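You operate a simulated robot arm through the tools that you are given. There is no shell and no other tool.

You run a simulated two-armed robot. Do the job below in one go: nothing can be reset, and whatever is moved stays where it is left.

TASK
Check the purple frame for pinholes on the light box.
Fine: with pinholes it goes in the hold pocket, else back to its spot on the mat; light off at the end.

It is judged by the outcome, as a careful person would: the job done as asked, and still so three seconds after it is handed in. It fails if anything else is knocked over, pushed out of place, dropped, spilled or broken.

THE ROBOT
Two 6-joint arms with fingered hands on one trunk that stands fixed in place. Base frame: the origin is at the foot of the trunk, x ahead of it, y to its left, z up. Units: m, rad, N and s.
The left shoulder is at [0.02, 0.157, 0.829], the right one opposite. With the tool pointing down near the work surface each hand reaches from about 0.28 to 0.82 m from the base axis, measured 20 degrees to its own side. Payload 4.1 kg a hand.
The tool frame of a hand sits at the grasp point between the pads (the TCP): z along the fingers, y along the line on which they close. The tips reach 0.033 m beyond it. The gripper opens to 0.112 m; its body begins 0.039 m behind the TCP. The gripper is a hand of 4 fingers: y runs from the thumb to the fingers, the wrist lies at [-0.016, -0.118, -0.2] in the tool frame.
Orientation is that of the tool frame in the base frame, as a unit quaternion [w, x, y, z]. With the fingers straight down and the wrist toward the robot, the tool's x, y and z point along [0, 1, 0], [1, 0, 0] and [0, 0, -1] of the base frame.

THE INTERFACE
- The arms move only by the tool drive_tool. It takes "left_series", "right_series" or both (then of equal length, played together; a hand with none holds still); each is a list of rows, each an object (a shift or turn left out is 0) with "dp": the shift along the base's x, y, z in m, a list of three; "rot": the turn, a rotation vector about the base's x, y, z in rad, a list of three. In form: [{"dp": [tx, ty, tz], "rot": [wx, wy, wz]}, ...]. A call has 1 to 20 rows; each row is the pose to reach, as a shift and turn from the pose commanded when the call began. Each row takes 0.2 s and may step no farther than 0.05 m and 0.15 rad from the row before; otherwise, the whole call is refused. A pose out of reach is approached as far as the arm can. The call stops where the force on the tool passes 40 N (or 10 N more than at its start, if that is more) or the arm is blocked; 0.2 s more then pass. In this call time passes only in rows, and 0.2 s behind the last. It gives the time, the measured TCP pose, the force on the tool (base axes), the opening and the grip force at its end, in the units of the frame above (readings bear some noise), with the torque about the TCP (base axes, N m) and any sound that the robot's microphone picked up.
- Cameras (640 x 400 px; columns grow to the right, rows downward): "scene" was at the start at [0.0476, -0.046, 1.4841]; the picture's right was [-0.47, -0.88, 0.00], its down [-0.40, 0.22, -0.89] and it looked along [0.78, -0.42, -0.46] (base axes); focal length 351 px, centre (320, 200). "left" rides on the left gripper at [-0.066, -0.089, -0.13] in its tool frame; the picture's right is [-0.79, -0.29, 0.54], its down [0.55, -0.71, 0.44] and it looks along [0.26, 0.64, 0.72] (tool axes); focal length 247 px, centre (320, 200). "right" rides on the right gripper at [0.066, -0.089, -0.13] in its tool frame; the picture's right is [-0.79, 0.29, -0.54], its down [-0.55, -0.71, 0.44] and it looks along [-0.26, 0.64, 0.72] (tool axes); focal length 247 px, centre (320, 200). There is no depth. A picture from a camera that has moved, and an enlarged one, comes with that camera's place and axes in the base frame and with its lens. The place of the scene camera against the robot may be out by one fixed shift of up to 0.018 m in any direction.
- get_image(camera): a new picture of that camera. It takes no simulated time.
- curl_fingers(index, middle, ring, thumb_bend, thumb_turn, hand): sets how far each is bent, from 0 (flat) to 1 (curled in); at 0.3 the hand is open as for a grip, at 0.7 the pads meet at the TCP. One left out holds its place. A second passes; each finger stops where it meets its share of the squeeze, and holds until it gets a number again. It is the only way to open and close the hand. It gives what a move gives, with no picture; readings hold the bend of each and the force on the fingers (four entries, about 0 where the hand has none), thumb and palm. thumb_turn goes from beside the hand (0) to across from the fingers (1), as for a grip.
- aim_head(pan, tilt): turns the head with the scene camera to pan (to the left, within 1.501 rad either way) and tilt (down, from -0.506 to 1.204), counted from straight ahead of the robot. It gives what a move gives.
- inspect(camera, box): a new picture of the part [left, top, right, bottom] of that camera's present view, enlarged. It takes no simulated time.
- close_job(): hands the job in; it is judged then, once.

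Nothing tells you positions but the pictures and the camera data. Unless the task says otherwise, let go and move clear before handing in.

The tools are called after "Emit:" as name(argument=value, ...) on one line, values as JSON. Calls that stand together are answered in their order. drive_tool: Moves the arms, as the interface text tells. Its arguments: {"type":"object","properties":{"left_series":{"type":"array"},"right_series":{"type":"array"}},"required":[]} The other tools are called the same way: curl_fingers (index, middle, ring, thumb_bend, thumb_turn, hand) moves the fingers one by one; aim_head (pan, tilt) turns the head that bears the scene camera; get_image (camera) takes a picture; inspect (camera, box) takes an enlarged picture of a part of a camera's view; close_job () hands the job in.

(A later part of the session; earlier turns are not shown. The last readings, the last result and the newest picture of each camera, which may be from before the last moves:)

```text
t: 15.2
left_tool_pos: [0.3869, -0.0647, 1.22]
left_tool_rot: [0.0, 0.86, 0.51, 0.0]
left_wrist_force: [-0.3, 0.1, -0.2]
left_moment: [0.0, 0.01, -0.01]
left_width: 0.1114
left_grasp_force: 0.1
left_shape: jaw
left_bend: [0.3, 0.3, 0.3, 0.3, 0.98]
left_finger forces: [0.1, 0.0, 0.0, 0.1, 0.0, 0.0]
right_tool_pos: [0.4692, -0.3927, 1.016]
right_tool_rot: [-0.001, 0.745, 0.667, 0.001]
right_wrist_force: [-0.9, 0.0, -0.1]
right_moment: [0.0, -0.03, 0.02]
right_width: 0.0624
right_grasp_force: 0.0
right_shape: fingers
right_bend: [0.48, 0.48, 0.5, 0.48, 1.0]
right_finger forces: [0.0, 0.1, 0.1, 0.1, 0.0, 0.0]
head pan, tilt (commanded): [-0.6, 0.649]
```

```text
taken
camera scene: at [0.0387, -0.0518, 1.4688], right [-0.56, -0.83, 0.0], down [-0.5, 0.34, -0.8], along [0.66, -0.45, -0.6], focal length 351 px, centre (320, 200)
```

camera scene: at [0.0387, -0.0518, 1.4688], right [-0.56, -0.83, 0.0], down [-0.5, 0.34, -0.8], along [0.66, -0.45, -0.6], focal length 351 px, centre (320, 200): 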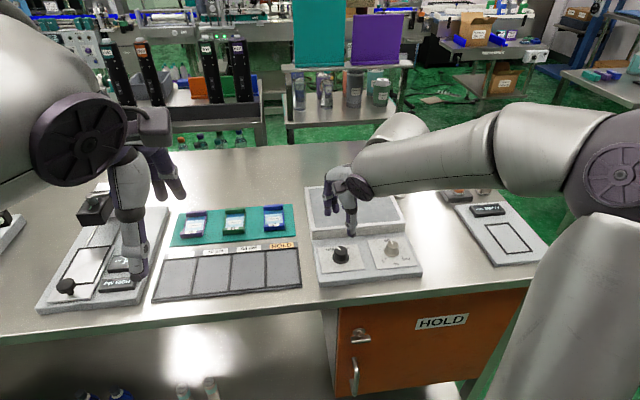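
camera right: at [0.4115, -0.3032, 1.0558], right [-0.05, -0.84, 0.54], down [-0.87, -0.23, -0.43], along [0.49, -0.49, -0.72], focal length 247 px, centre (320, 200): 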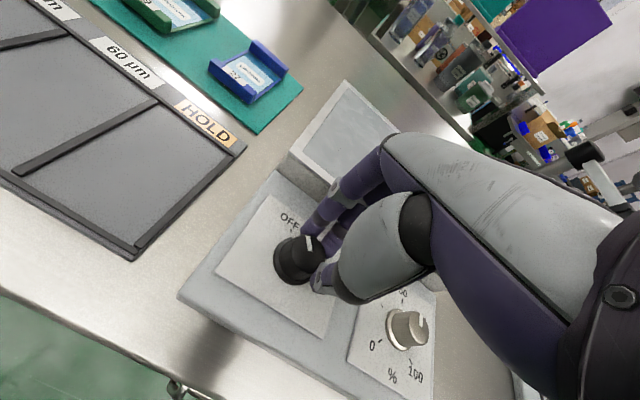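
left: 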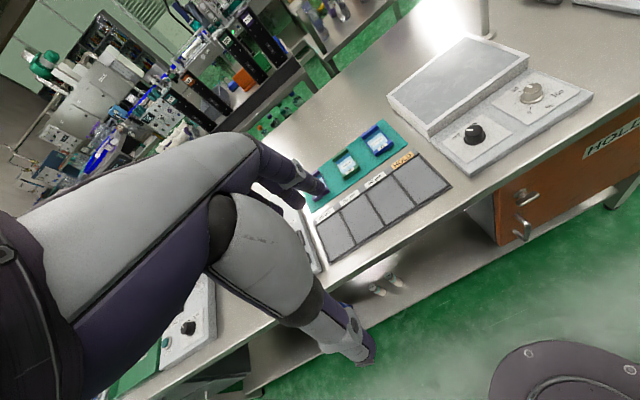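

At -6° yaw the posture has swung back, so the trouble zone lies above about -20°. I'll test the other direction, down to about -100° yaw, so one full 70° stroke could start near -25°.

Emit:
drive_tool(right_series=[{"rot": [0, 0, -0.1]}, {"rot": [0, 0, -0.2]}, {"rot": [0, 0, -0.3]}, {"rot": [0, 0, -0.4]}, {"rot": [0, 0, -0.5]}, {"rot": [0, 0, -0.6]}, {"rot": [0, 0, -0.7]}, {"rot": [0, 0, -0.8]}, {"rot": [0, 0, -0.9]}, {"rot": [0, 0, -1.0]}, {"rot": [0, 0, -1.1]}, {"rot": [0, 0, -1.2]}, {"rot": [0, 0, -1.3]}, {"rot": [0, 0, -1.4]}, {"rot": [0, 0, -1.5]}, {"rot": [0, 0, -1.6]}])

Emit:
get_image(camera="scene")

```text
t: 18.6
left_tool_pos: [0.3862, -0.065, 1.2197]
left_tool_rot: [0.0, 0.861, 0.509, 0.0]
left_wrist_force: [-0.5, 0.4, 0.1]
left_moment: [0.01, -0.01, 0.02]
left_width: 0.1114
left_grasp_force: 0.0
left_shape: jaw
left_bend: [0.3, 0.3, 0.3, 0.3, 0.98]
left_finger forces: [0.0, 0.1, 0.0, 0.1, 0.0, 0.1]
right_tool_pos: [0.4687, -0.3953, 1.0164]
right_tool_rot: [0.0, 0.998, -0.07, 0.0]
right_wrist_force: [0.4, 1.2, -0.2]
right_moment: [-0.02, -0.04, -0.04]
right_width: 0.0628
right_grasp_force: 0.1
right_shape: fingers
right_bend: [0.48, 0.48, 0.5, 0.48, 1.0]
right_finger forces: [0.0, 0.1, 0.0, 0.0, 0.0, 0.1]
head pan, tilt (commanded): [-0.6, 0.649]
```

```text
taken
camera scene: at [0.0386, -0.0519, 1.4688], right [-0.56, -0.83, 0.0], down [-0.5, 0.34, -0.8], along [0.66, -0.45, -0.6], focal length 351 px, centre (320, 200)
```

scene: 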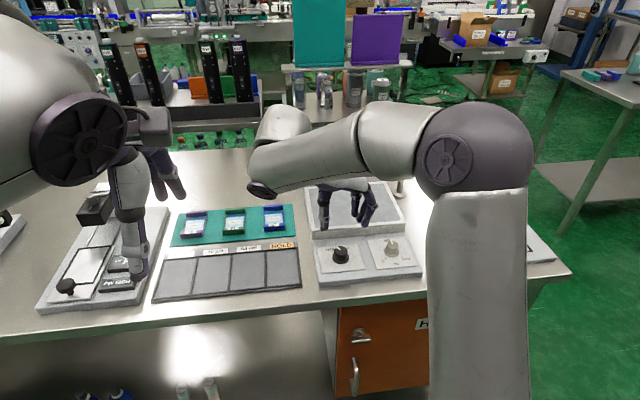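

The full sweep to -98° works without a posture jump. I'll return to about -28° yaw over the knob axis and descend partway, then take the last bit slowly.

Emit:
drive_tool(right_series=[{"rot": [0, 0, 0.11]}, {"rot": [0, 0, 0.22]}, {"rot": [0, 0, 0.33]}, {"rot": [0, 0, 0.44]}, {"rot": [0, 0, 0.55]}, {"rot": [0, 0, 0.66]}, {"rot": [0, 0, 0.77]}, {"rot": [0, 0, 0.88]}, {"rot": [0, 0, 0.99]}, {"dp": [0, 0.001, 0], "rot": [0, 0, 1.1]}, {"dp": [0, 0.003, 0], "rot": [0, 0, 1.22]}, {"dp": [0, 0.003, -0.03], "rot": [0, 0, 1.22]}, {"dp": [0, 0.003, -0.06], "rot": [0, 0, 1.22]}])

Emit:
get_image(camera="scene")

Emit:
inspect(camera="right", box=[210, 190, 350, 310])

```text
t: 21.4
left_tool_pos: [0.3863, -0.0641, 1.2194]
left_tool_rot: [-0.001, 0.86, 0.51, 0.001]
left_wrist_force: [-0.4, 0.6, 0.3]
left_moment: [0.0, 0.0, 0.01]
left_width: 0.1115
left_grasp_force: 0.0
left_shape: jaw
left_bend: [0.3, 0.3, 0.3, 0.3, 0.98]
left_finger forces: [0.0, 0.0, 0.1, 0.0, 0.1, 0.1]
right_tool_pos: [0.4685, -0.3907, 0.9574]
right_tool_rot: [-0.001, 0.858, 0.514, 0.0]
right_wrist_force: [0.7, 0.5, 0.2]
right_moment: [0.01, 0.0, -0.02]
right_width: 0.0623
right_grasp_force: 0.2
right_shape: fingers
right_bend: [0.48, 0.48, 0.5, 0.48, 1.0]
right_finger forces: [0.0, 0.0, 0.0, 0.0, 0.0, 0.0]
head pan, tilt (commanded): [-0.6, 0.649]
```

```text
taken
camera scene: at [0.0385, -0.0517, 1.4688], right [-0.56, -0.83, 0.0], down [-0.5, 0.34, -0.8], along [0.66, -0.45, -0.6], focal length 351 px, centre (320, 200)
```

scene: 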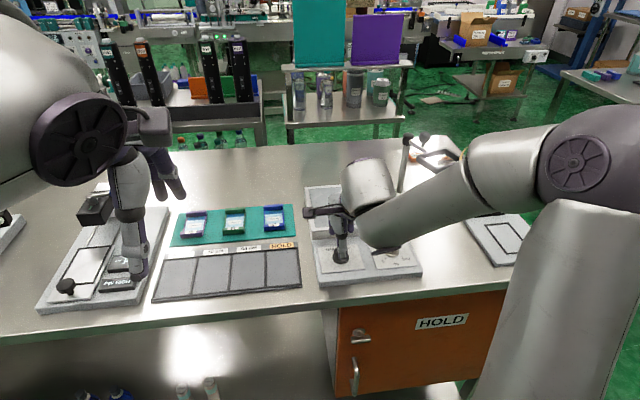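

```text
3.33 times, centred on (280, 250) of right
camera zoom: at [0.4206, -0.2903, 1.0879], right [-0.12, -0.83, 0.54], down [-0.89, -0.15, -0.44], along [0.45, -0.53, -0.72], focal length 823 px, centre (453, 33)
```

zoom: 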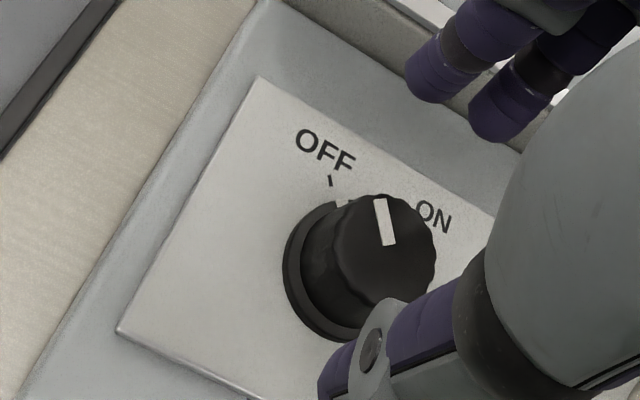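

The knob sits at tool offset (-3.5, +1.7) mm, which is almost ideal. I'll correct that and go down the last 35 mm.

Emit:
drive_tool(right_series=[{"dp": [0.001, -0.0005, -0.015]}, {"dp": [0.0015, -0.0008, -0.028]}, {"dp": [0.0015, -0.0008, -0.035]}])

Emit:
curl_fingers(hand="right", index=0.61, middle=0.61, thumb_bend=0.61)

Emit:
inspect(camera="right", box=[240, 170, 400, 300])

```text
t: 22.2
left_tool_pos: [0.3873, -0.0642, 1.2192]
left_tool_rot: [0.0, 0.86, 0.51, 0.0]
left_wrist_force: [-0.4, 0.0, 0.5]
left_moment: [-0.03, -0.01, -0.01]
left_width: 0.1116
left_grasp_force: 0.0
left_shape: jaw
left_bend: [0.3, 0.3, 0.3, 0.3, 0.98]
left_finger forces: [0.0, 0.1, 0.0, 0.0, 0.1, 0.0]
right_tool_pos: [0.4696, -0.3893, 0.9204]
right_tool_rot: [0.0, 0.858, 0.514, 0.0]
right_wrist_force: [-0.5, -0.6, 0.3]
right_moment: [-0.01, -0.03, -0.01]
right_width: 0.0627
right_grasp_force: 0.1
right_shape: fingers
right_bend: [0.48, 0.48, 0.5, 0.48, 1.0]
right_finger forces: [0.0, 0.1, 0.0, 0.0, 0.0, 0.0]
head pan, tilt (commanded): [-0.6, 0.649]
```

```text
t: 23.2
left_tool_pos: [0.3877, -0.0658, 1.2199]
left_tool_rot: [0.0, 0.86, 0.511, 0.0]
left_wrist_force: [0.0, 1.1, 0.6]
left_moment: [0.02, 0.03, 0.02]
left_width: 0.1117
left_grasp_force: 0.0
left_shape: jaw
left_bend: [0.3, 0.3, 0.3, 0.3, 0.98]
left_finger forces: [0.0, 0.0, 0.0, 0.1, 0.0, 0.0]
right_tool_pos: [0.4692, -0.3898, 0.9203]
right_tool_rot: [0.0, 0.858, 0.514, 0.0]
right_wrist_force: [0.4, -0.1, -0.4]
right_moment: [-0.02, -0.03, 0.03]
right_width: 0.0286
right_grasp_force: 0.7
right_shape: fingers
right_bend: [0.61, 0.6, 0.5, 0.6, 1.0]
right_finger forces: [0.0, 1.0, 0.1, 0.0, 0.6, 0.0]
head pan, tilt (commanded): [-0.6, 0.649]
```

```text
3.08 times, centred on (320, 235) of right
camera zoom: at [0.4224, -0.2893, 1.0513], right [-0.12, -0.83, 0.54], down [-0.89, -0.15, -0.44], along [0.45, -0.53, -0.72], focal length 760 px, centre (320, 92)
```

zoom: 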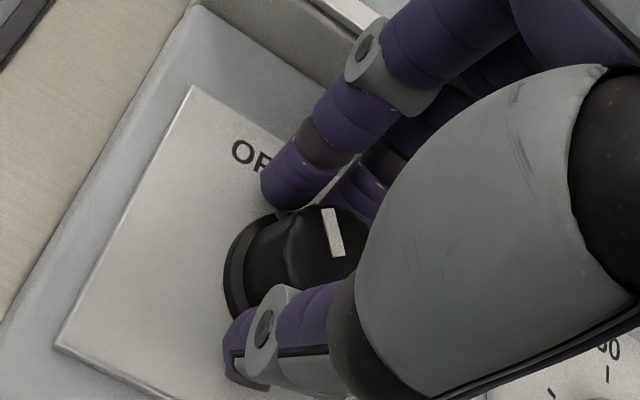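

The knob is 7 mm off toward the middle finger. I'll open slightly, shift 4 mm sideways and regrip with the thumb balancing the two fingers.

Emit:
curl_fingers(hand="right", index=0.53, middle=0.53, thumb_bend=0.53)

Emit:
drive_tool(right_series=[{"dp": [-0.001, -0.002, 0]}, {"dp": [-0.0019, -0.0035, 0]}])

Emit:
curl_fingers(hand="right", index=0.66, middle=0.66, thumb_bend=0.69)

Emit:
inspect(camera="right", box=[240, 170, 400, 300])

```text
t: 24.2
left_tool_pos: [0.3862, -0.0651, 1.22]
left_tool_rot: [-0.001, 0.86, 0.51, 0.0]
left_wrist_force: [-0.2, 0.9, 0.7]
left_moment: [-0.03, -0.01, 0.0]
left_width: 0.1116
left_grasp_force: 0.1
left_shape: jaw
left_bend: [0.3, 0.3, 0.3, 0.3, 0.98]
left_finger forces: [0.1, 0.1, 0.0, 0.0, 0.1, 0.0]
right_tool_pos: [0.4707, -0.3907, 0.9212]
right_tool_rot: [0.0, 0.858, 0.514, 0.0]
right_wrist_force: [-0.4, 0.2, 0.6]
right_moment: [0.0, -0.01, 0.01]
right_width: 0.0487
right_grasp_force: 0.1
right_shape: fingers
right_bend: [0.53, 0.53, 0.5, 0.53, 1.0]
right_finger forces: [0.0, 0.1, 0.0, 0.1, 0.1, 0.0]
head pan, tilt (commanded): [-0.6, 0.649]
```

```text
t: 24.8
left_tool_pos: [0.3878, -0.0645, 1.2196]
left_tool_rot: [-0.001, 0.86, 0.51, 0.0]
left_wrist_force: [0.2, 0.4, 0.1]
left_moment: [0.05, 0.01, 0.0]
left_width: 0.1117
left_grasp_force: 0.0
left_shape: jaw
left_bend: [0.3, 0.3, 0.3, 0.3, 0.98]
left_finger forces: [0.1, 0.0, 0.0, 0.0, 0.0, 0.0]
right_tool_pos: [0.4684, -0.3943, 0.9208]
right_tool_rot: [0.0, 0.858, 0.514, 0.0]
right_wrist_force: [0.7, -0.4, 0.2]
right_moment: [0.02, -0.04, 0.0]
right_width: 0.0486
right_grasp_force: 0.1
right_shape: fingers
right_bend: [0.53, 0.53, 0.5, 0.53, 1.0]
right_finger forces: [0.1, 0.1, 0.0, 0.1, 0.1, 0.1]
head pan, tilt (commanded): [-0.6, 0.649]
```

```text
t: 25.8
left_tool_pos: [0.3872, -0.0644, 1.2196]
left_tool_rot: [0.0, 0.86, 0.51, 0.001]
left_wrist_force: [0.6, 0.8, -0.6]
left_moment: [-0.01, -0.01, 0.03]
left_width: 0.1115
left_grasp_force: 0.0
left_shape: jaw
left_bend: [0.3, 0.3, 0.3, 0.3, 0.98]
left_finger forces: [0.0, 0.0, 0.0, 0.1, 0.1, 0.1]
right_tool_pos: [0.4684, -0.394, 0.9209]
right_tool_rot: [0.0, 0.858, 0.514, 0.0]
right_wrist_force: [-0.2, 0.9, -0.1]
right_moment: [0.01, -0.03, 0.01]
right_width: 0.0278
right_grasp_force: 7.5
right_shape: fingers
right_bend: [0.62, 0.63, 0.5, 0.62, 1.0]
right_finger forces: [3.3, 3.9, 0.0, 0.0, 8.0, 0.0]
head pan, tilt (commanded): [-0.6, 0.649]
```

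```text
3.08 times, centred on (320, 235) of right
camera zoom: at [0.4207, -0.2938, 1.0517], right [-0.12, -0.83, 0.54], down [-0.89, -0.15, -0.44], along [0.45, -0.53, -0.72], focal length 760 px, centre (320, 92)
```

zoom: 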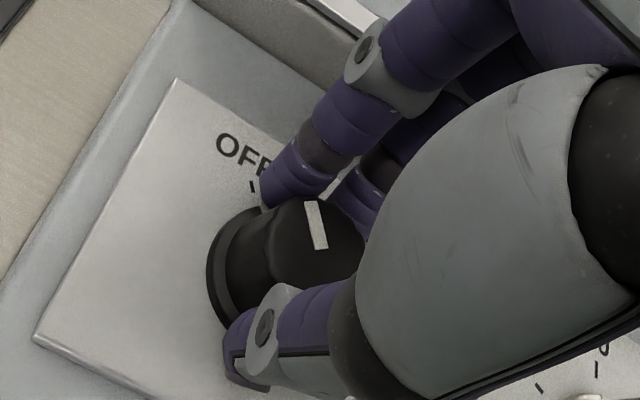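

The grip is balanced with near-zero net force. I'll raise the squeeze, keeping thumb and fingers balanced, then turn in small steps.

Emit:
curl_fingers(hand="right", index=0.72, middle=0.73, thumb_bend=0.81)

Emit:
drive_tool(right_series=[{"dp": [0.0001, -0.0002, 0], "rot": [0, 0, -0.07]}, {"dp": [0.0002, -0.0004, 0], "rot": [0, 0, -0.14]}, {"dp": [0.0003, -0.0006, 0], "rot": [0, 0, -0.21]}, {"dp": [0.0004, -0.0008, 0], "rot": [0, 0, -0.28]}])

Emit:
inspect(camera="right", box=[240, 170, 400, 300])

```text
t: 26.8
left_tool_pos: [0.3869, -0.0649, 1.2198]
left_tool_rot: [0.0, 0.86, 0.51, 0.0]
left_wrist_force: [-0.5, 0.7, -0.2]
left_moment: [-0.02, -0.03, 0.01]
left_width: 0.1116
left_grasp_force: 0.1
left_shape: jaw
left_bend: [0.3, 0.3, 0.3, 0.3, 0.98]
left_finger forces: [0.1, 0.1, 0.0, 0.0, 0.0, 0.0]
right_tool_pos: [0.4684, -0.395, 0.9204]
right_tool_rot: [0.0, 0.857, 0.515, 0.0]
right_wrist_force: [5.2, -1.7, -2.9]
right_moment: [-0.09, -0.15, 0.0]
right_width: 0.026
right_grasp_force: 17.9
right_shape: fingers
right_bend: [0.61, 0.64, 0.5, 0.62, 1.0]
right_finger forces: [9.2, 12.1, 0.1, 0.0, 14.8, 0.0]
head pan, tilt (commanded): [-0.6, 0.649]
```

```text
t: 27.8
left_tool_pos: [0.3879, -0.0646, 1.2193]
left_tool_rot: [0.0, 0.86, 0.51, 0.0]
left_wrist_force: [2.0, -0.4, 0.0]
left_moment: [0.01, 0.01, 0.02]
left_width: 0.1116
left_grasp_force: 0.1
left_shape: jaw
left_bend: [0.3, 0.3, 0.3, 0.3, 0.98]
left_finger forces: [0.0, 0.1, 0.1, 0.0, 0.0, 0.0]
right_tool_pos: [0.469, -0.3952, 0.9213]
right_tool_rot: [-0.001, 0.921, 0.389, 0.0]
right_wrist_force: [-0.1, -0.2, -5.8]
right_moment: [0.01, 0.05, 0.02]
right_width: 0.026
right_grasp_force: 16.6
right_shape: fingers
right_bend: [0.61, 0.64, 0.5, 0.62, 1.0]
right_finger forces: [7.6, 9.6, 0.0, 0.0, 16.0, 0.0]
head pan, tilt (commanded): [-0.6, 0.649]
```

```text
3.08 times, centred on (320, 235) of right
camera zoom: at [0.4516, -0.2859, 1.0519], right [-0.35, -0.77, 0.54], down [-0.9, 0.1, -0.43], along [0.28, -0.63, -0.72], focal length 760 px, centre (320, 92)
```

zoom: 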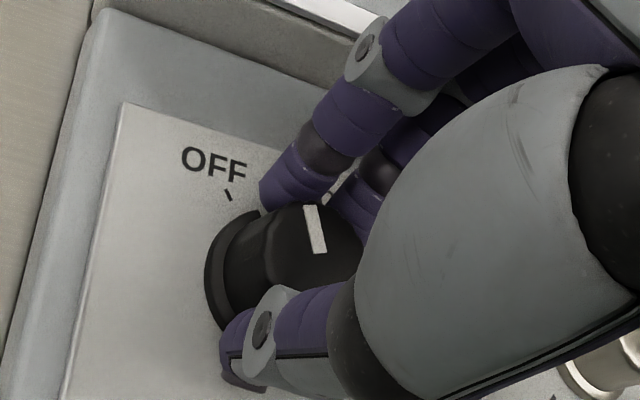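

The knob is following the hand now and the net load is low. I'll continue the turn.

Emit:
drive_tool(right_series=[{"dp": [0.0002, -0.0003, 0], "rot": [0, 0, -0.08]}, {"dp": [0.0003, -0.0005, 0], "rot": [0, 0, -0.16]}, {"dp": [0.0005, -0.0008, 0], "rot": [0, 0, -0.24]}, {"dp": [0.0006, -0.001, 0], "rot": [0, 0, -0.32]}, {"dp": [0.0007, -0.0012, 0], "rot": [0, 0, -0.4]}, {"dp": [0.0008, -0.0014, 0], "rot": [0, 0, -0.48]}, {"dp": [0.0009, -0.0016, 0], "rot": [0, 0, -0.56]}])

Emit:
inspect(camera="right", box=[240, 170, 400, 300])

Emit:
get_image(camera="scene")

```text
t: 29.4
left_tool_pos: [0.3876, -0.065, 1.2199]
left_tool_rot: [0.0, 0.86, 0.51, 0.0]
left_wrist_force: [1.0, 0.5, 0.5]
left_moment: [0.0, 0.01, -0.01]
left_width: 0.1117
left_grasp_force: 0.0
left_shape: jaw
left_bend: [0.3, 0.3, 0.3, 0.3, 0.98]
left_finger forces: [0.0, 0.1, 0.0, 0.0, 0.0, 0.0]
right_tool_pos: [0.469, -0.3987, 0.9212]
right_tool_rot: [0.0, 0.993, 0.12, 0.0]
right_wrist_force: [-3.4, -1.1, -8.9]
right_moment: [0.04, 0.1, 0.04]
right_width: 0.0259
right_grasp_force: 16.5
right_shape: fingers
right_bend: [0.62, 0.64, 0.5, 0.62, 1.0]
right_finger forces: [6.6, 10.6, 0.0, 0.0, 15.3, 0.0]
head pan, tilt (commanded): [-0.6, 0.649]
```

```text
3.08 times, centred on (320, 235) of right
camera zoom: at [0.5129, -0.2948, 1.0521], right [-0.7, -0.47, 0.54], down [-0.71, 0.56, -0.43], along [-0.1, -0.69, -0.72], focal length 760 px, centre (320, 92)
```

zoom: 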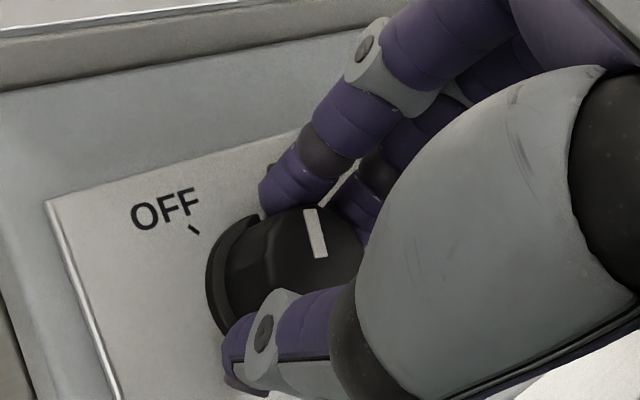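

```text
taken
camera scene: at [0.0387, -0.0521, 1.4687], right [-0.57, -0.82, 0.0], down [-0.5, 0.34, -0.8], along [0.66, -0.45, -0.6], focal length 351 px, centre (320, 200)
```

scene: 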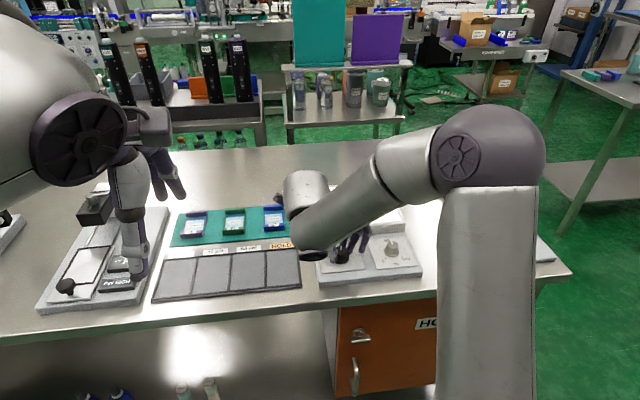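

The screen now looks lit. I'll finish the turn to the ON mark.

Emit:
drive_tool(right_series=[{"dp": [0, 0.0005, 0], "rot": [0, 0, -0.08]}, {"dp": [0, 0.0005, 0], "rot": [0, 0, -0.16]}, {"dp": [0, 0.0005, 0], "rot": [0, 0, -0.24]}, {"dp": [0, 0.0005, 0], "rot": [0, 0, -0.32]}, {"dp": [0, 0.0005, 0], "rot": [0, 0, -0.38]}])

Emit:
inspect(camera="right", box=[240, 170, 400, 300])

```text
t: 30.6
left_tool_pos: [0.3861, -0.0648, 1.2203]
left_tool_rot: [0.0, 0.861, 0.509, 0.0]
left_wrist_force: [0.1, 0.5, -1.0]
left_moment: [0.03, -0.01, 0.0]
left_width: 0.112
left_grasp_force: 0.1
left_shape: jaw
left_bend: [0.3, 0.3, 0.3, 0.3, 0.98]
left_finger forces: [0.0, 0.0, 0.0, 0.0, 0.1, 0.0]
right_tool_pos: [0.4704, -0.3979, 0.9206]
right_tool_rot: [0.0, 0.997, -0.071, -0.001]
right_wrist_force: [-6.7, -5.2, -7.8]
right_moment: [-0.14, 0.14, 0.01]
right_width: 0.0254
right_grasp_force: 17.0
right_shape: fingers
right_bend: [0.62, 0.63, 0.5, 0.62, 1.0]
right_finger forces: [8.0, 12.7, 0.0, 0.0, 12.7, 0.0]
head pan, tilt (commanded): [-0.6, 0.649]
```

```text
3.08 times, centred on (320, 235) of right
camera zoom: at [0.5478, -0.3183, 1.052], right [-0.82, -0.17, 0.54], down [-0.45, 0.78, -0.43], along [-0.35, -0.6, -0.72], focal length 760 px, centre (320, 92)
```

zoom: 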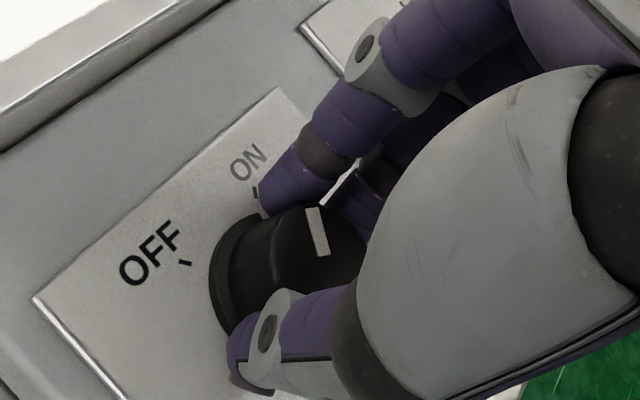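

The pointer is now at ON and the screen is lit. I'll release the knob and lift away.

Emit:
curl_fingers(hand="right", index=0.48, middle=0.48, thumb_bend=0.48)

Emit:
drive_tool(right_series=[{"dp": [0, 0, 0.03]}, {"dp": [0, 0, 0.07]}, {"dp": [0, 0, 0.11]}, {"dp": [0, 0, 0.15]}])

Emit:
get_image(camera="right")

Emit:
get_image(camera="scene")

```text
t: 31.6
left_tool_pos: [0.3879, -0.0647, 1.2202]
left_tool_rot: [-0.001, 0.861, 0.509, 0.0]
left_wrist_force: [-0.1, -1.0, 0.5]
left_moment: [0.01, -0.01, -0.01]
left_width: 0.1114
left_grasp_force: 0.0
left_shape: jaw
left_bend: [0.3, 0.3, 0.3, 0.3, 0.98]
left_finger forces: [0.0, 0.0, 0.1, 0.1, 0.0, 0.0]
right_tool_pos: [0.4706, -0.3971, 0.9209]
right_tool_rot: [0.001, 0.998, -0.07, 0.0]
right_wrist_force: [-0.3, 0.2, -0.4]
right_moment: [-0.03, 0.01, 0.02]
right_width: 0.0626
right_grasp_force: 0.1
right_shape: fingers
right_bend: [0.48, 0.48, 0.5, 0.48, 1.0]
right_finger forces: [0.0, 0.1, 0.0, 0.2, 0.0, 0.0]
head pan, tilt (commanded): [-0.6, 0.649]
```

```text
t: 32.6
left_tool_pos: [0.3865, -0.0649, 1.2201]
left_tool_rot: [0.001, 0.861, 0.509, 0.0]
left_wrist_force: [0.2, -0.5, 0.1]
left_moment: [-0.03, 0.01, 0.0]
left_width: 0.1116
left_grasp_force: 0.0
left_shape: jaw
left_bend: [0.3, 0.3, 0.3, 0.3, 0.98]
left_finger forces: [0.0, 0.0, 0.0, 0.0, 0.1, 0.0]
right_tool_pos: [0.4716, -0.3948, 1.0723]
right_tool_rot: [-0.001, 0.998, -0.07, 0.0]
right_wrist_force: [0.0, 0.5, -0.3]
right_moment: [0.01, -0.02, -0.02]
right_width: 0.0628
right_grasp_force: 0.0
right_shape: fingers
right_bend: [0.48, 0.48, 0.5, 0.48, 1.0]
right_finger forces: [0.0, 0.0, 0.1, 0.0, 0.1, 0.1]
head pan, tilt (commanded): [-0.6, 0.649]
```

```text
taken
camera right: at [0.5492, -0.3153, 1.2029], right [-0.82, -0.17, 0.54], down [-0.45, 0.78, -0.44], along [-0.34, -0.6, -0.72], focal length 247 px, centre (320, 200)
```

right: 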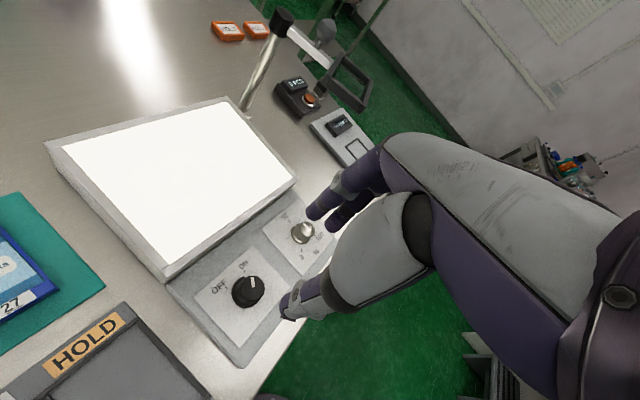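

```text
taken
camera scene: at [0.0388, -0.052, 1.4687], right [-0.56, -0.83, 0.0], down [-0.5, 0.34, -0.8], along [0.66, -0.45, -0.6], focal length 351 px, centre (320, 200)
```

scene: 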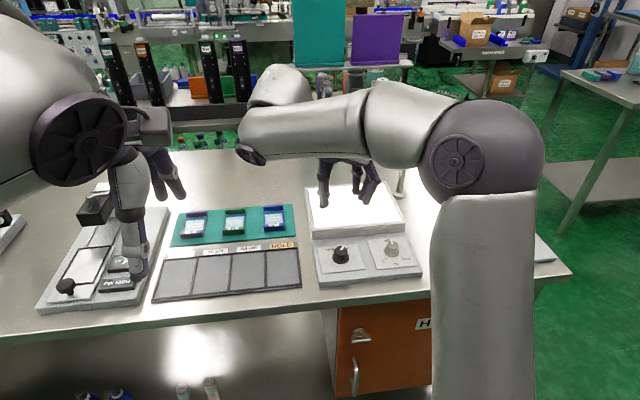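

The light is on at 50%. Next is the frame: I'll move the left arm a little to its own side for clearance, then bring the right hand, turned back to bench yaw, over toward the purple frame while staying high.

Emit:
drive_tool(left_series=[{"dp": [-0.01, 0.04, 0.0]}, {"dp": [-0.02, 0.08, 0.01]}, {"dp": [-0.03, 0.12, 0.02]}])

Emit:
drive_tool(right_series=[{"dp": [0.017, 0.023, 0.005], "rot": [0, 0, 0.1]}, {"dp": [0.034, 0.046, 0.01], "rot": [0, 0, 0.2]}, {"dp": [0.051, 0.069, 0.01], "rot": [0, 0, 0.3]}, {"dp": [0.068, 0.092, 0.01], "rot": [0, 0, 0.4]}, {"dp": [0.085, 0.115, 0.01], "rot": [0, 0, 0.5]}, {"dp": [0.102, 0.138, 0.01], "rot": [0, 0, 0.6]}, {"dp": [0.119, 0.161, 0.01], "rot": [0, 0, 0.7]}, {"dp": [0.136, 0.184, 0.01], "rot": [0, 0, 0.81]}, {"dp": [0.153, 0.207, 0.01], "rot": [0, 0, 0.92]}, {"dp": [0.17, 0.23, 0.01], "rot": [0, 0, 1.03]}, {"dp": [0.187, 0.253, 0.01], "rot": [0, 0, 1.13]}, {"dp": [0.204, 0.27, 0.01], "rot": [0, 0, 1.22]}])

Emit:
get_image(camera="right")

Emit:
get_image(camera="scene")

```text
t: 33.4
left_tool_pos: [0.358, 0.0539, 1.2422]
left_tool_rot: [-0.001, 0.86, 0.51, -0.001]
left_wrist_force: [0.2, -0.6, -0.3]
left_moment: [0.05, -0.01, -0.03]
left_width: 0.1115
left_grasp_force: 0.1
left_shape: jaw
left_bend: [0.3, 0.3, 0.3, 0.3, 0.98]
left_finger forces: [0.0, 0.0, 0.1, 0.0, 0.0, 0.0]
right_tool_pos: [0.4732, -0.3953, 1.0715]
right_tool_rot: [0.0, 0.998, -0.07, 0.0]
right_wrist_force: [1.0, -0.3, 0.3]
right_moment: [0.08, 0.0, -0.01]
right_width: 0.0628
right_grasp_force: 0.0
right_shape: fingers
right_bend: [0.48, 0.48, 0.5, 0.48, 1.0]
right_finger forces: [0.2, 0.0, 0.1, 0.0, 0.1, 0.0]
head pan, tilt (commanded): [-0.6, 0.649]
```

```text
t: 36.0
left_tool_pos: [0.3573, 0.0538, 1.2414]
left_tool_rot: [-0.001, 0.86, 0.51, 0.0]
left_wrist_force: [-0.2, 0.3, 0.1]
left_moment: [0.0, 0.01, 0.02]
left_width: 0.1113
left_grasp_force: 0.1
left_shape: jaw
left_bend: [0.3, 0.3, 0.3, 0.3, 0.98]
left_finger forces: [0.1, 0.0, 0.1, 0.0, 0.0, 0.0]
right_tool_pos: [0.6732, -0.1278, 1.0832]
right_tool_rot: [0.0, 0.857, 0.515, -0.001]
right_wrist_force: [0.7, -0.4, 0.5]
right_moment: [-0.01, -0.02, 0.01]
right_width: 0.0624
right_grasp_force: 0.1
right_shape: fingers
right_bend: [0.48, 0.48, 0.5, 0.48, 1.0]
right_finger forces: [0.0, 0.1, 0.0, 0.0, 0.1, 0.1]
head pan, tilt (commanded): [-0.6, 0.649]
```

```text
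taken
camera right: at [0.6255, -0.0272, 1.2128], right [-0.12, -0.83, 0.54], down [-0.89, -0.15, -0.44], along [0.45, -0.53, -0.72], focal length 247 px, centre (320, 200)
```

right: 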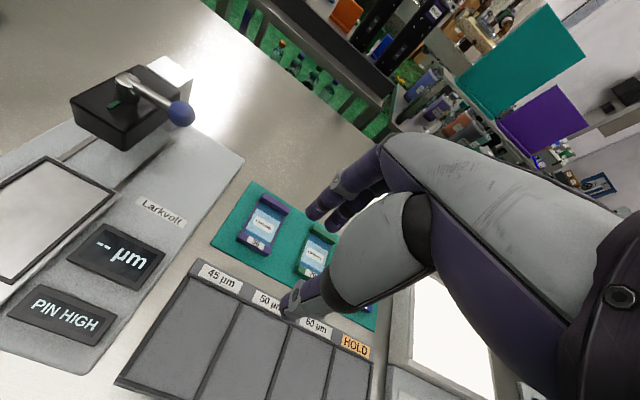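

```text
taken
camera scene: at [0.0385, -0.052, 1.4687], right [-0.56, -0.83, 0.0], down [-0.5, 0.34, -0.8], along [0.66, -0.45, -0.6], focal length 351 px, centre (320, 200)
```

scene: 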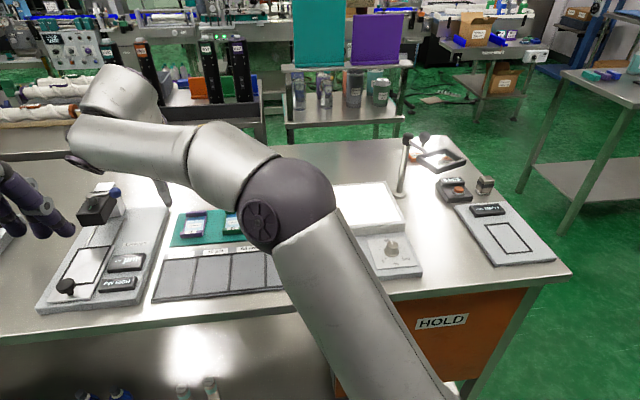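

The hand is near the purple frame, with the pocket rack and mat in the camera's view. I'll zoom in on the frame to locate it accurately.

Emit:
inspect(camera="right", box=[210, 180, 320, 270])

Emit:
inspect(camera="right", box=[110, 240, 390, 400])

Emit:
inspect(camera="scene", box=[150, 180, 300, 300])

```text
4.44 times, centred on (265, 225) of right
camera zoom: at [0.6255, -0.0272, 1.2128], right [-0.12, -0.83, 0.54], down [-0.89, -0.15, -0.44], along [0.45, -0.53, -0.72], focal length 1098 px, centre (564, 89)
```

zoom: 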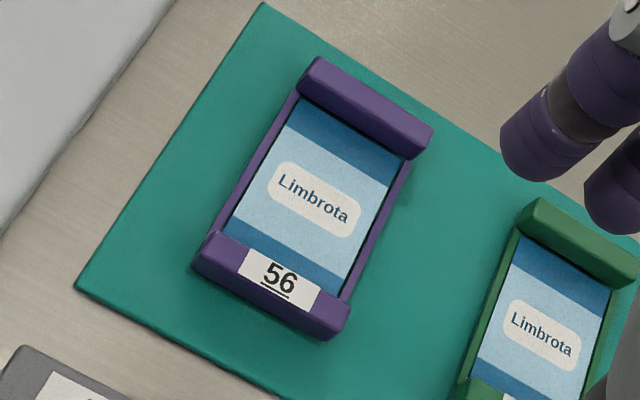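

```text
2.29 times, centred on (250, 320) of right
camera zoom: at [0.6255, -0.0272, 1.2128], right [-0.12, -0.83, 0.54], down [-0.89, -0.15, -0.44], along [0.45, -0.53, -0.72], focal length 564 px, centre (480, -74)
```

zoom: 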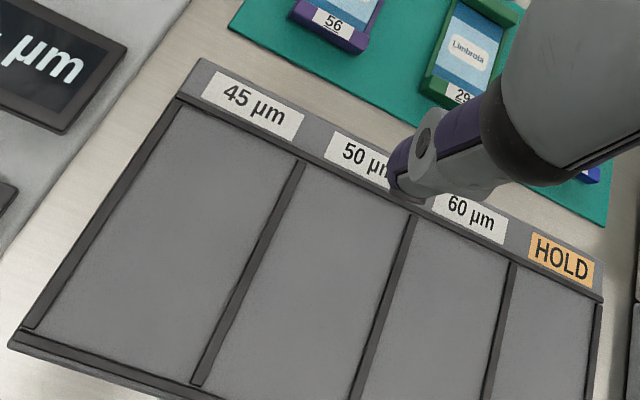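

```text
3.33 times, centred on (225, 240) of scene
camera zoom: at [0.0385, -0.052, 1.4687], right [-0.56, -0.83, 0.0], down [-0.5, 0.34, -0.8], along [0.66, -0.45, -0.6], focal length 1170 px, centre (637, 67)
```

zoom: 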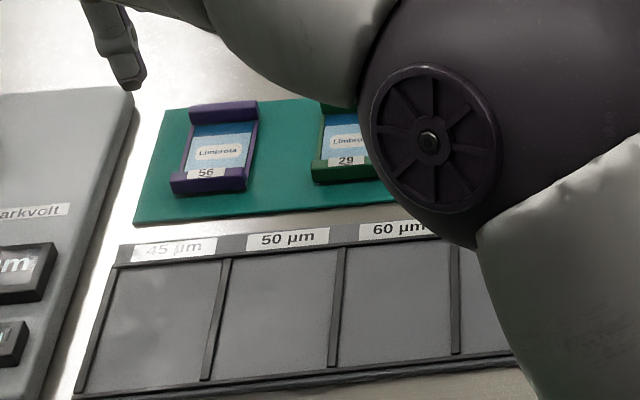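

The frame is centred at about (0.775, -0.165), roughly 89 × 52 mm, bar tops at z≈0.88, mat at z≈0.86, yaw about -26.5°. I'll open the hand and move above it, still high, to check reach and alignment.

Emit:
curl_fingers(hand="right", index=0.28, middle=0.28, ring=0.2, thumb_bend=0.28)

Emit:
drive_tool(right_series=[{"dp": [0.03, -0.01, -0.025]}, {"dp": [0.06, -0.02, -0.05]}, {"dp": [0.085, -0.029, -0.075]}, {"dp": [0.103, -0.035, -0.1]}])

Emit:
get_image(camera="right")

Emit:
get_image(camera="scene")

```text
t: 37.0
left_tool_pos: [0.3579, 0.0537, 1.2417]
left_tool_rot: [0.0, 0.86, 0.51, 0.0]
left_wrist_force: [-0.7, 1.0, -0.3]
left_moment: [0.0, 0.0, 0.02]
left_width: 0.1116
left_grasp_force: 0.1
left_shape: jaw
left_bend: [0.3, 0.3, 0.3, 0.3, 0.98]
left_finger forces: [0.0, 0.0, 0.0, 0.0, 0.1, 0.0]
right_tool_pos: [0.6743, -0.1269, 1.0816]
right_tool_rot: [0.0, 0.857, 0.515, 0.0]
right_wrist_force: [-0.3, 0.6, 0.2]
right_moment: [-0.02, -0.02, -0.03]
right_width: 0.1179
right_grasp_force: 0.0
right_shape: fingers
right_bend: [0.28, 0.28, 0.2, 0.28, 0.97]
right_finger forces: [0.0, 0.0, 0.1, 0.1, 0.1, 0.1]
head pan, tilt (commanded): [-0.6, 0.649]
```

```text
t: 38.0
left_tool_pos: [0.3579, 0.0535, 1.2412]
left_tool_rot: [0.0, 0.86, 0.51, 0.0]
left_wrist_force: [-0.7, 0.9, 0.0]
left_moment: [0.0, 0.02, 0.0]
left_width: 0.1117
left_grasp_force: 0.2
left_shape: jaw
left_bend: [0.3, 0.3, 0.3, 0.3, 0.98]
left_finger forces: [0.0, 0.1, 0.1, 0.0, 0.0, 0.0]
right_tool_pos: [0.7626, -0.1603, 0.9764]
right_tool_rot: [0.0, 0.858, 0.514, 0.0]
right_wrist_force: [0.1, 0.1, 0.3]
right_moment: [-0.03, -0.01, -0.01]
right_width: 0.118
right_grasp_force: 0.0
right_shape: fingers
right_bend: [0.28, 0.28, 0.2, 0.28, 0.97]
right_finger forces: [0.0, 0.0, 0.1, 0.1, 0.1, 0.0]
right hand out of reach, approached as far as the arm can: row 3, 4
head pan, tilt (commanded): [-0.6, 0.649]
```

```text
taken
camera right: at [0.7161, -0.0605, 1.1066], right [-0.12, -0.83, 0.54], down [-0.89, -0.15, -0.44], along [0.45, -0.53, -0.72], focal length 247 px, centre (320, 200)
```

right: 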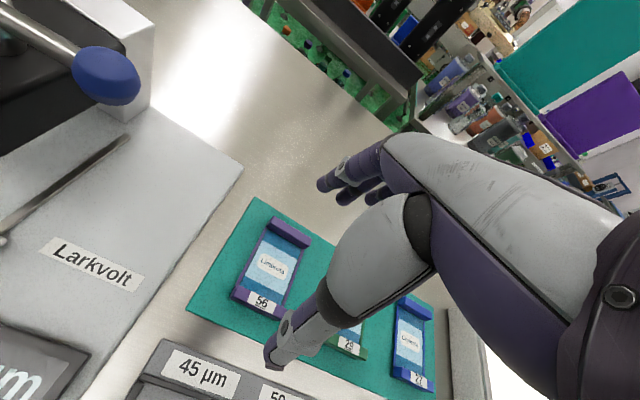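

```text
taken
camera scene: at [0.0385, -0.0517, 1.4688], right [-0.57, -0.83, 0.0], down [-0.5, 0.34, -0.8], along [0.66, -0.45, -0.6], focal length 351 px, centre (320, 200)
```

scene: 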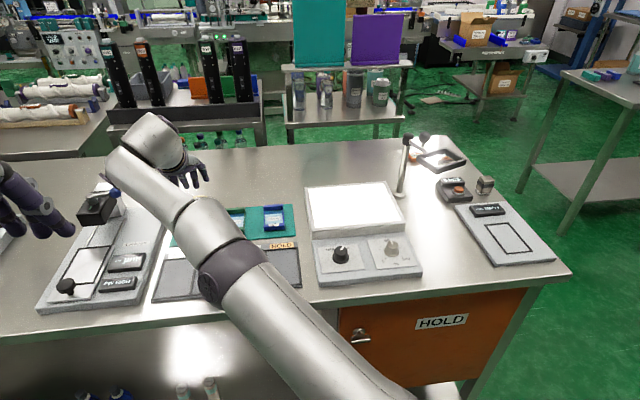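

The arm is near full stretch here at this height, but the geometry says the target becomes reachable below about z=0.95. I'll refine the frame's position from this closer view first.

Emit:
inspect(camera="right", box=[215, 200, 345, 330])

Emit:
inspect(camera="scene", box=[130, 170, 310, 310])

```text
3.08 times, centred on (280, 265) of right
camera zoom: at [0.7161, -0.0605, 1.1066], right [-0.12, -0.83, 0.54], down [-0.89, -0.15, -0.44], along [0.45, -0.53, -0.72], focal length 760 px, centre (443, 0)
```

zoom: 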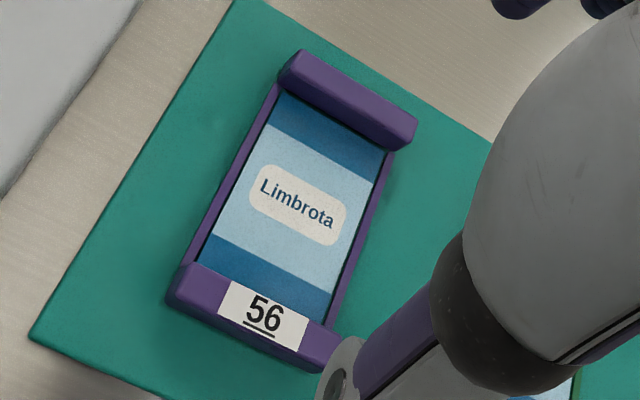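

```text
2.86 times, centred on (220, 240) of scene
camera zoom: at [0.0385, -0.0517, 1.4688], right [-0.57, -0.83, 0.0], down [-0.5, 0.34, -0.8], along [0.66, -0.45, -0.6], focal length 1003 px, centre (606, 86)
```

zoom: 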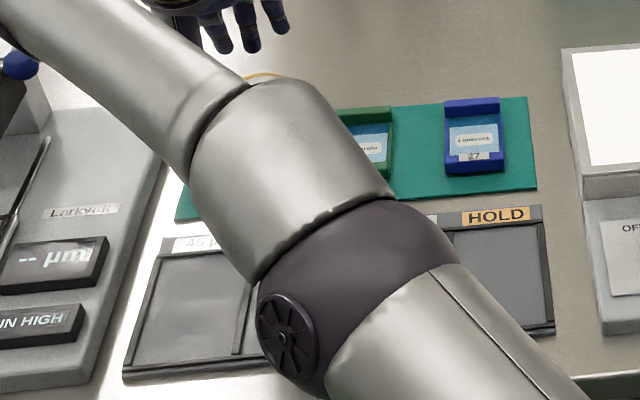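

The frame centre refines to (0.775, -0.164), with bar tops near z≈0.884. I'll step back a little to a surely reachable pose to get a clean command reference.

Emit:
drive_tool(right_series=[{"dp": [-0.015, 0.005, -0.01]}, {"dp": [-0.03, 0.01, -0.02]}])

```text
t: 38.6
left_tool_pos: [0.3578, 0.0541, 1.2415]
left_tool_rot: [0.001, 0.86, 0.51, 0.0]
left_wrist_force: [0.1, 1.1, 0.7]
left_moment: [0.02, 0.01, 0.0]
left_width: 0.1115
left_grasp_force: 0.0
left_shape: jaw
left_bend: [0.3, 0.3, 0.3, 0.3, 0.98]
left_finger forces: [0.0, 0.1, 0.1, 0.1, 0.1, 0.0]
right_tool_pos: [0.7549, -0.1463, 0.9603]
right_tool_rot: [0.0, 0.857, 0.515, -0.002]
right_wrist_force: [0.0, -0.6, 1.0]
right_moment: [0.06, 0.02, -0.05]
right_width: 0.118
right_grasp_force: 0.0
right_shape: fingers
right_bend: [0.28, 0.28, 0.2, 0.28, 0.97]
right_finger forces: [0.1, 0.0, 0.1, 0.1, 0.0, 0.0]
right hand out of reach, approached as far as the arm can: row 1, 2
head pan, tilt (commanded): [-0.6, 0.649]
```

Emit:
get_image(camera="scene")

Emit:
get_image(camera="right")

```text
taken
camera scene: at [0.0387, -0.052, 1.4687], right [-0.56, -0.83, 0.0], down [-0.5, 0.34, -0.8], along [0.66, -0.45, -0.6], focal length 351 px, centre (320, 200)
```

scene: 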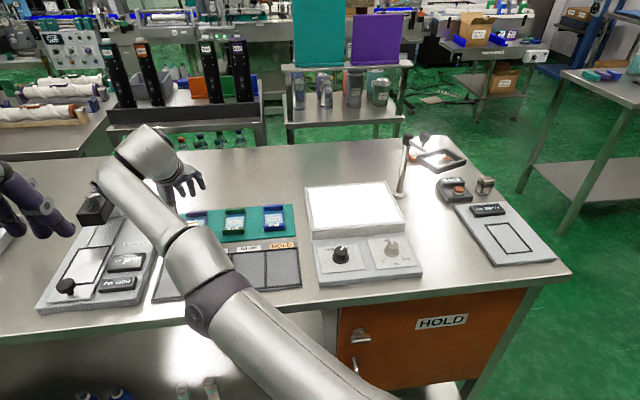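

```text
taken
camera right: at [0.7083, -0.0458, 1.092], right [-0.12, -0.83, 0.54], down [-0.89, -0.15, -0.43], along [0.44, -0.53, -0.72], focal length 247 px, centre (320, 200)
```

right: 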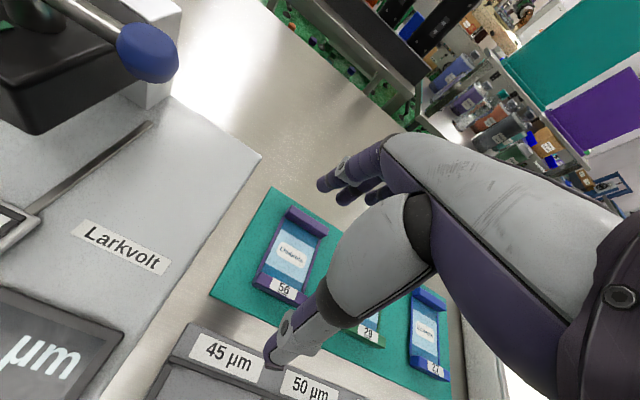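

The elbow is getting low near the bench edge in this posture, so I want to see the clearance. I'll tilt the head down for a better look.

Emit:
aim_head(pan=-0.35, tilt=1.0)

Emit:
get_image(camera="scene")

Emit:
get_image(camera="left")

```text
t: 39.4
left_tool_pos: [0.358, 0.0544, 1.2421]
left_tool_rot: [0.0, 0.86, 0.51, 0.0]
left_wrist_force: [0.1, -0.2, -0.2]
left_moment: [0.01, 0.01, -0.05]
left_width: 0.1118
left_grasp_force: 0.1
left_shape: jaw
left_bend: [0.3, 0.3, 0.3, 0.3, 0.98]
left_finger forces: [0.1, 0.0, 0.0, 0.0, 0.0, 0.0]
right_tool_pos: [0.7559, -0.1473, 0.9624]
right_tool_rot: [-0.001, 0.858, 0.514, -0.001]
right_wrist_force: [-0.1, -0.1, -0.8]
right_moment: [-0.02, 0.02, -0.02]
right_width: 0.1181
right_grasp_force: 0.0
right_shape: fingers
right_bend: [0.28, 0.28, 0.2, 0.28, 0.97]
right_finger forces: [0.1, 0.0, 0.1, 0.0, 0.1, 0.0]
head pan, tilt (commanded): [-0.351, 1.0]
```

```text
taken
camera scene: at [0.0325, -0.0268, 1.4411], right [-0.34, -0.94, 0.0], down [-0.79, 0.29, -0.54], along [0.51, -0.19, -0.84], focal length 351 px, centre (320, 200)
```

scene: 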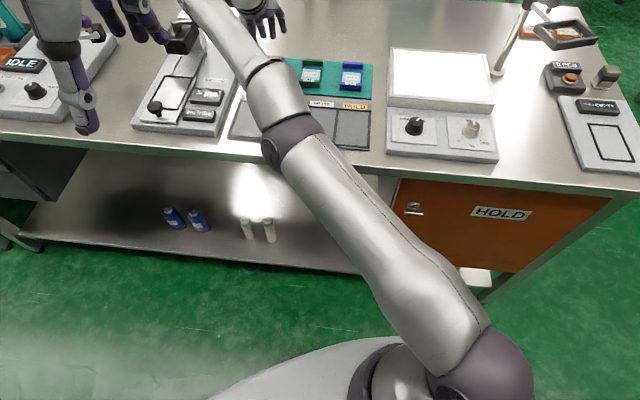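

```text
taken
camera left: at [0.249, 0.0394, 1.3728], right [-0.63, -0.56, -0.54], down [-0.36, 0.83, -0.44], along [0.69, -0.08, -0.72], focal length 247 px, centre (320, 200)
```

left: 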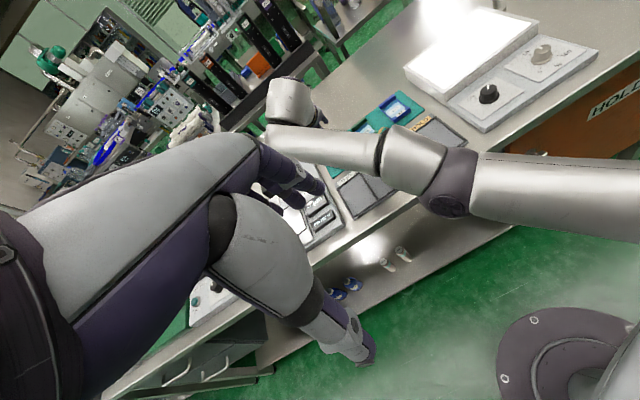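

The elbow is at about z≈1.05, well above the bench, so there's no clash. I'll see whether the reach problem eases lower down by descending 25 mm, with the tips still above the frame.

Emit:
drive_tool(right_series=[{"dp": [0, 0, -0.012]}, {"dp": [0, 0, -0.025]}])

```text
t: 40.0
left_tool_pos: [0.3577, 0.0542, 1.2424]
left_tool_rot: [0.0, 0.86, 0.51, 0.0]
left_wrist_force: [0.2, -1.1, 0.2]
left_moment: [-0.01, 0.01, 0.03]
left_width: 0.1116
left_grasp_force: 0.1
left_shape: jaw
left_bend: [0.3, 0.3, 0.3, 0.3, 0.98]
left_finger forces: [0.1, 0.0, 0.1, 0.0, 0.0, 0.0]
right_tool_pos: [0.7622, -0.1463, 0.9373]
right_tool_rot: [-0.001, 0.858, 0.514, 0.0]
right_wrist_force: [-0.1, -0.9, 0.0]
right_moment: [0.0, -0.05, 0.01]
right_width: 0.1175
right_grasp_force: 0.1
right_shape: fingers
right_bend: [0.28, 0.28, 0.2, 0.28, 0.97]
right_finger forces: [0.1, 0.0, 0.0, 0.0, 0.1, 0.1]
right hand out of reach, approached as far as the arm can: row 1, 2
head pan, tilt (commanded): [-0.351, 1.0]
```

The limit here acts as an inner boundary for this arm posture, so the frame position itself may be inside the feasible band. I'll try going straight to the position above the frame at z≈0.94, tips still 20 mm above the bars.

Emit:
drive_tool(right_series=[{"dp": [0.01, -0.003, 0.003]}, {"dp": [0.02, -0.006, 0.003]}, {"dp": [0.029, -0.0095, 0.003]}])

Emit:
inspect(camera="right", box=[200, 180, 400, 360])

Emit:
get_image(camera="scene")

```text
t: 40.8
left_tool_pos: [0.3576, 0.0544, 1.2417]
left_tool_rot: [0.001, 0.86, 0.51, 0.0]
left_wrist_force: [0.0, -0.2, 0.2]
left_moment: [-0.03, -0.01, -0.01]
left_width: 0.1118
left_grasp_force: 0.0
left_shape: jaw
left_bend: [0.3, 0.3, 0.3, 0.3, 0.98]
left_finger forces: [0.0, 0.0, 0.1, 0.0, 0.0, 0.0]
right_tool_pos: [0.7721, -0.1485, 0.9401]
right_tool_rot: [0.0, 0.858, 0.514, 0.0]
right_wrist_force: [1.1, 0.3, 0.1]
right_moment: [0.02, 0.0, 0.01]
right_width: 0.118
right_grasp_force: 0.1
right_shape: fingers
right_bend: [0.28, 0.28, 0.2, 0.28, 0.97]
right_finger forces: [0.1, 0.1, 0.0, 0.1, 0.0, 0.0]
right hand out of reach, approached as far as the arm can: row 2, 3
head pan, tilt (commanded): [-0.351, 1.0]
```

```text
2.22 times, centred on (300, 270) of right
camera zoom: at [0.7246, -0.0489, 1.0711], right [-0.12, -0.83, 0.54], down [-0.89, -0.15, -0.44], along [0.45, -0.53, -0.72], focal length 549 px, centre (364, 44)
```

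zoom: 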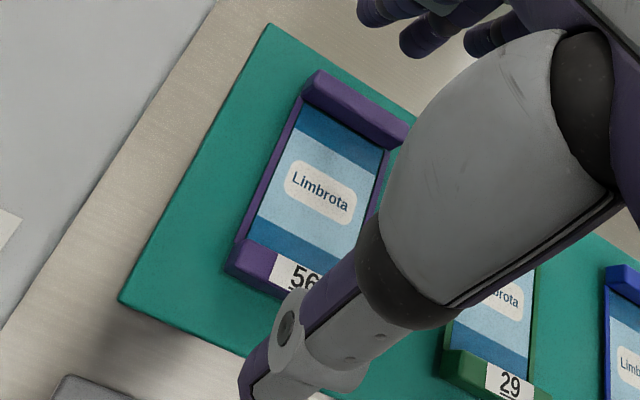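

```text
taken
camera scene: at [0.0325, -0.0267, 1.441], right [-0.34, -0.94, 0.0], down [-0.79, 0.29, -0.54], along [0.51, -0.19, -0.84], focal length 351 px, centre (320, 200)
```

scene: 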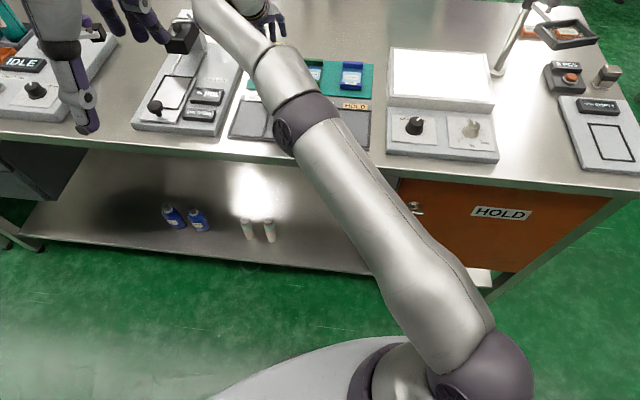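

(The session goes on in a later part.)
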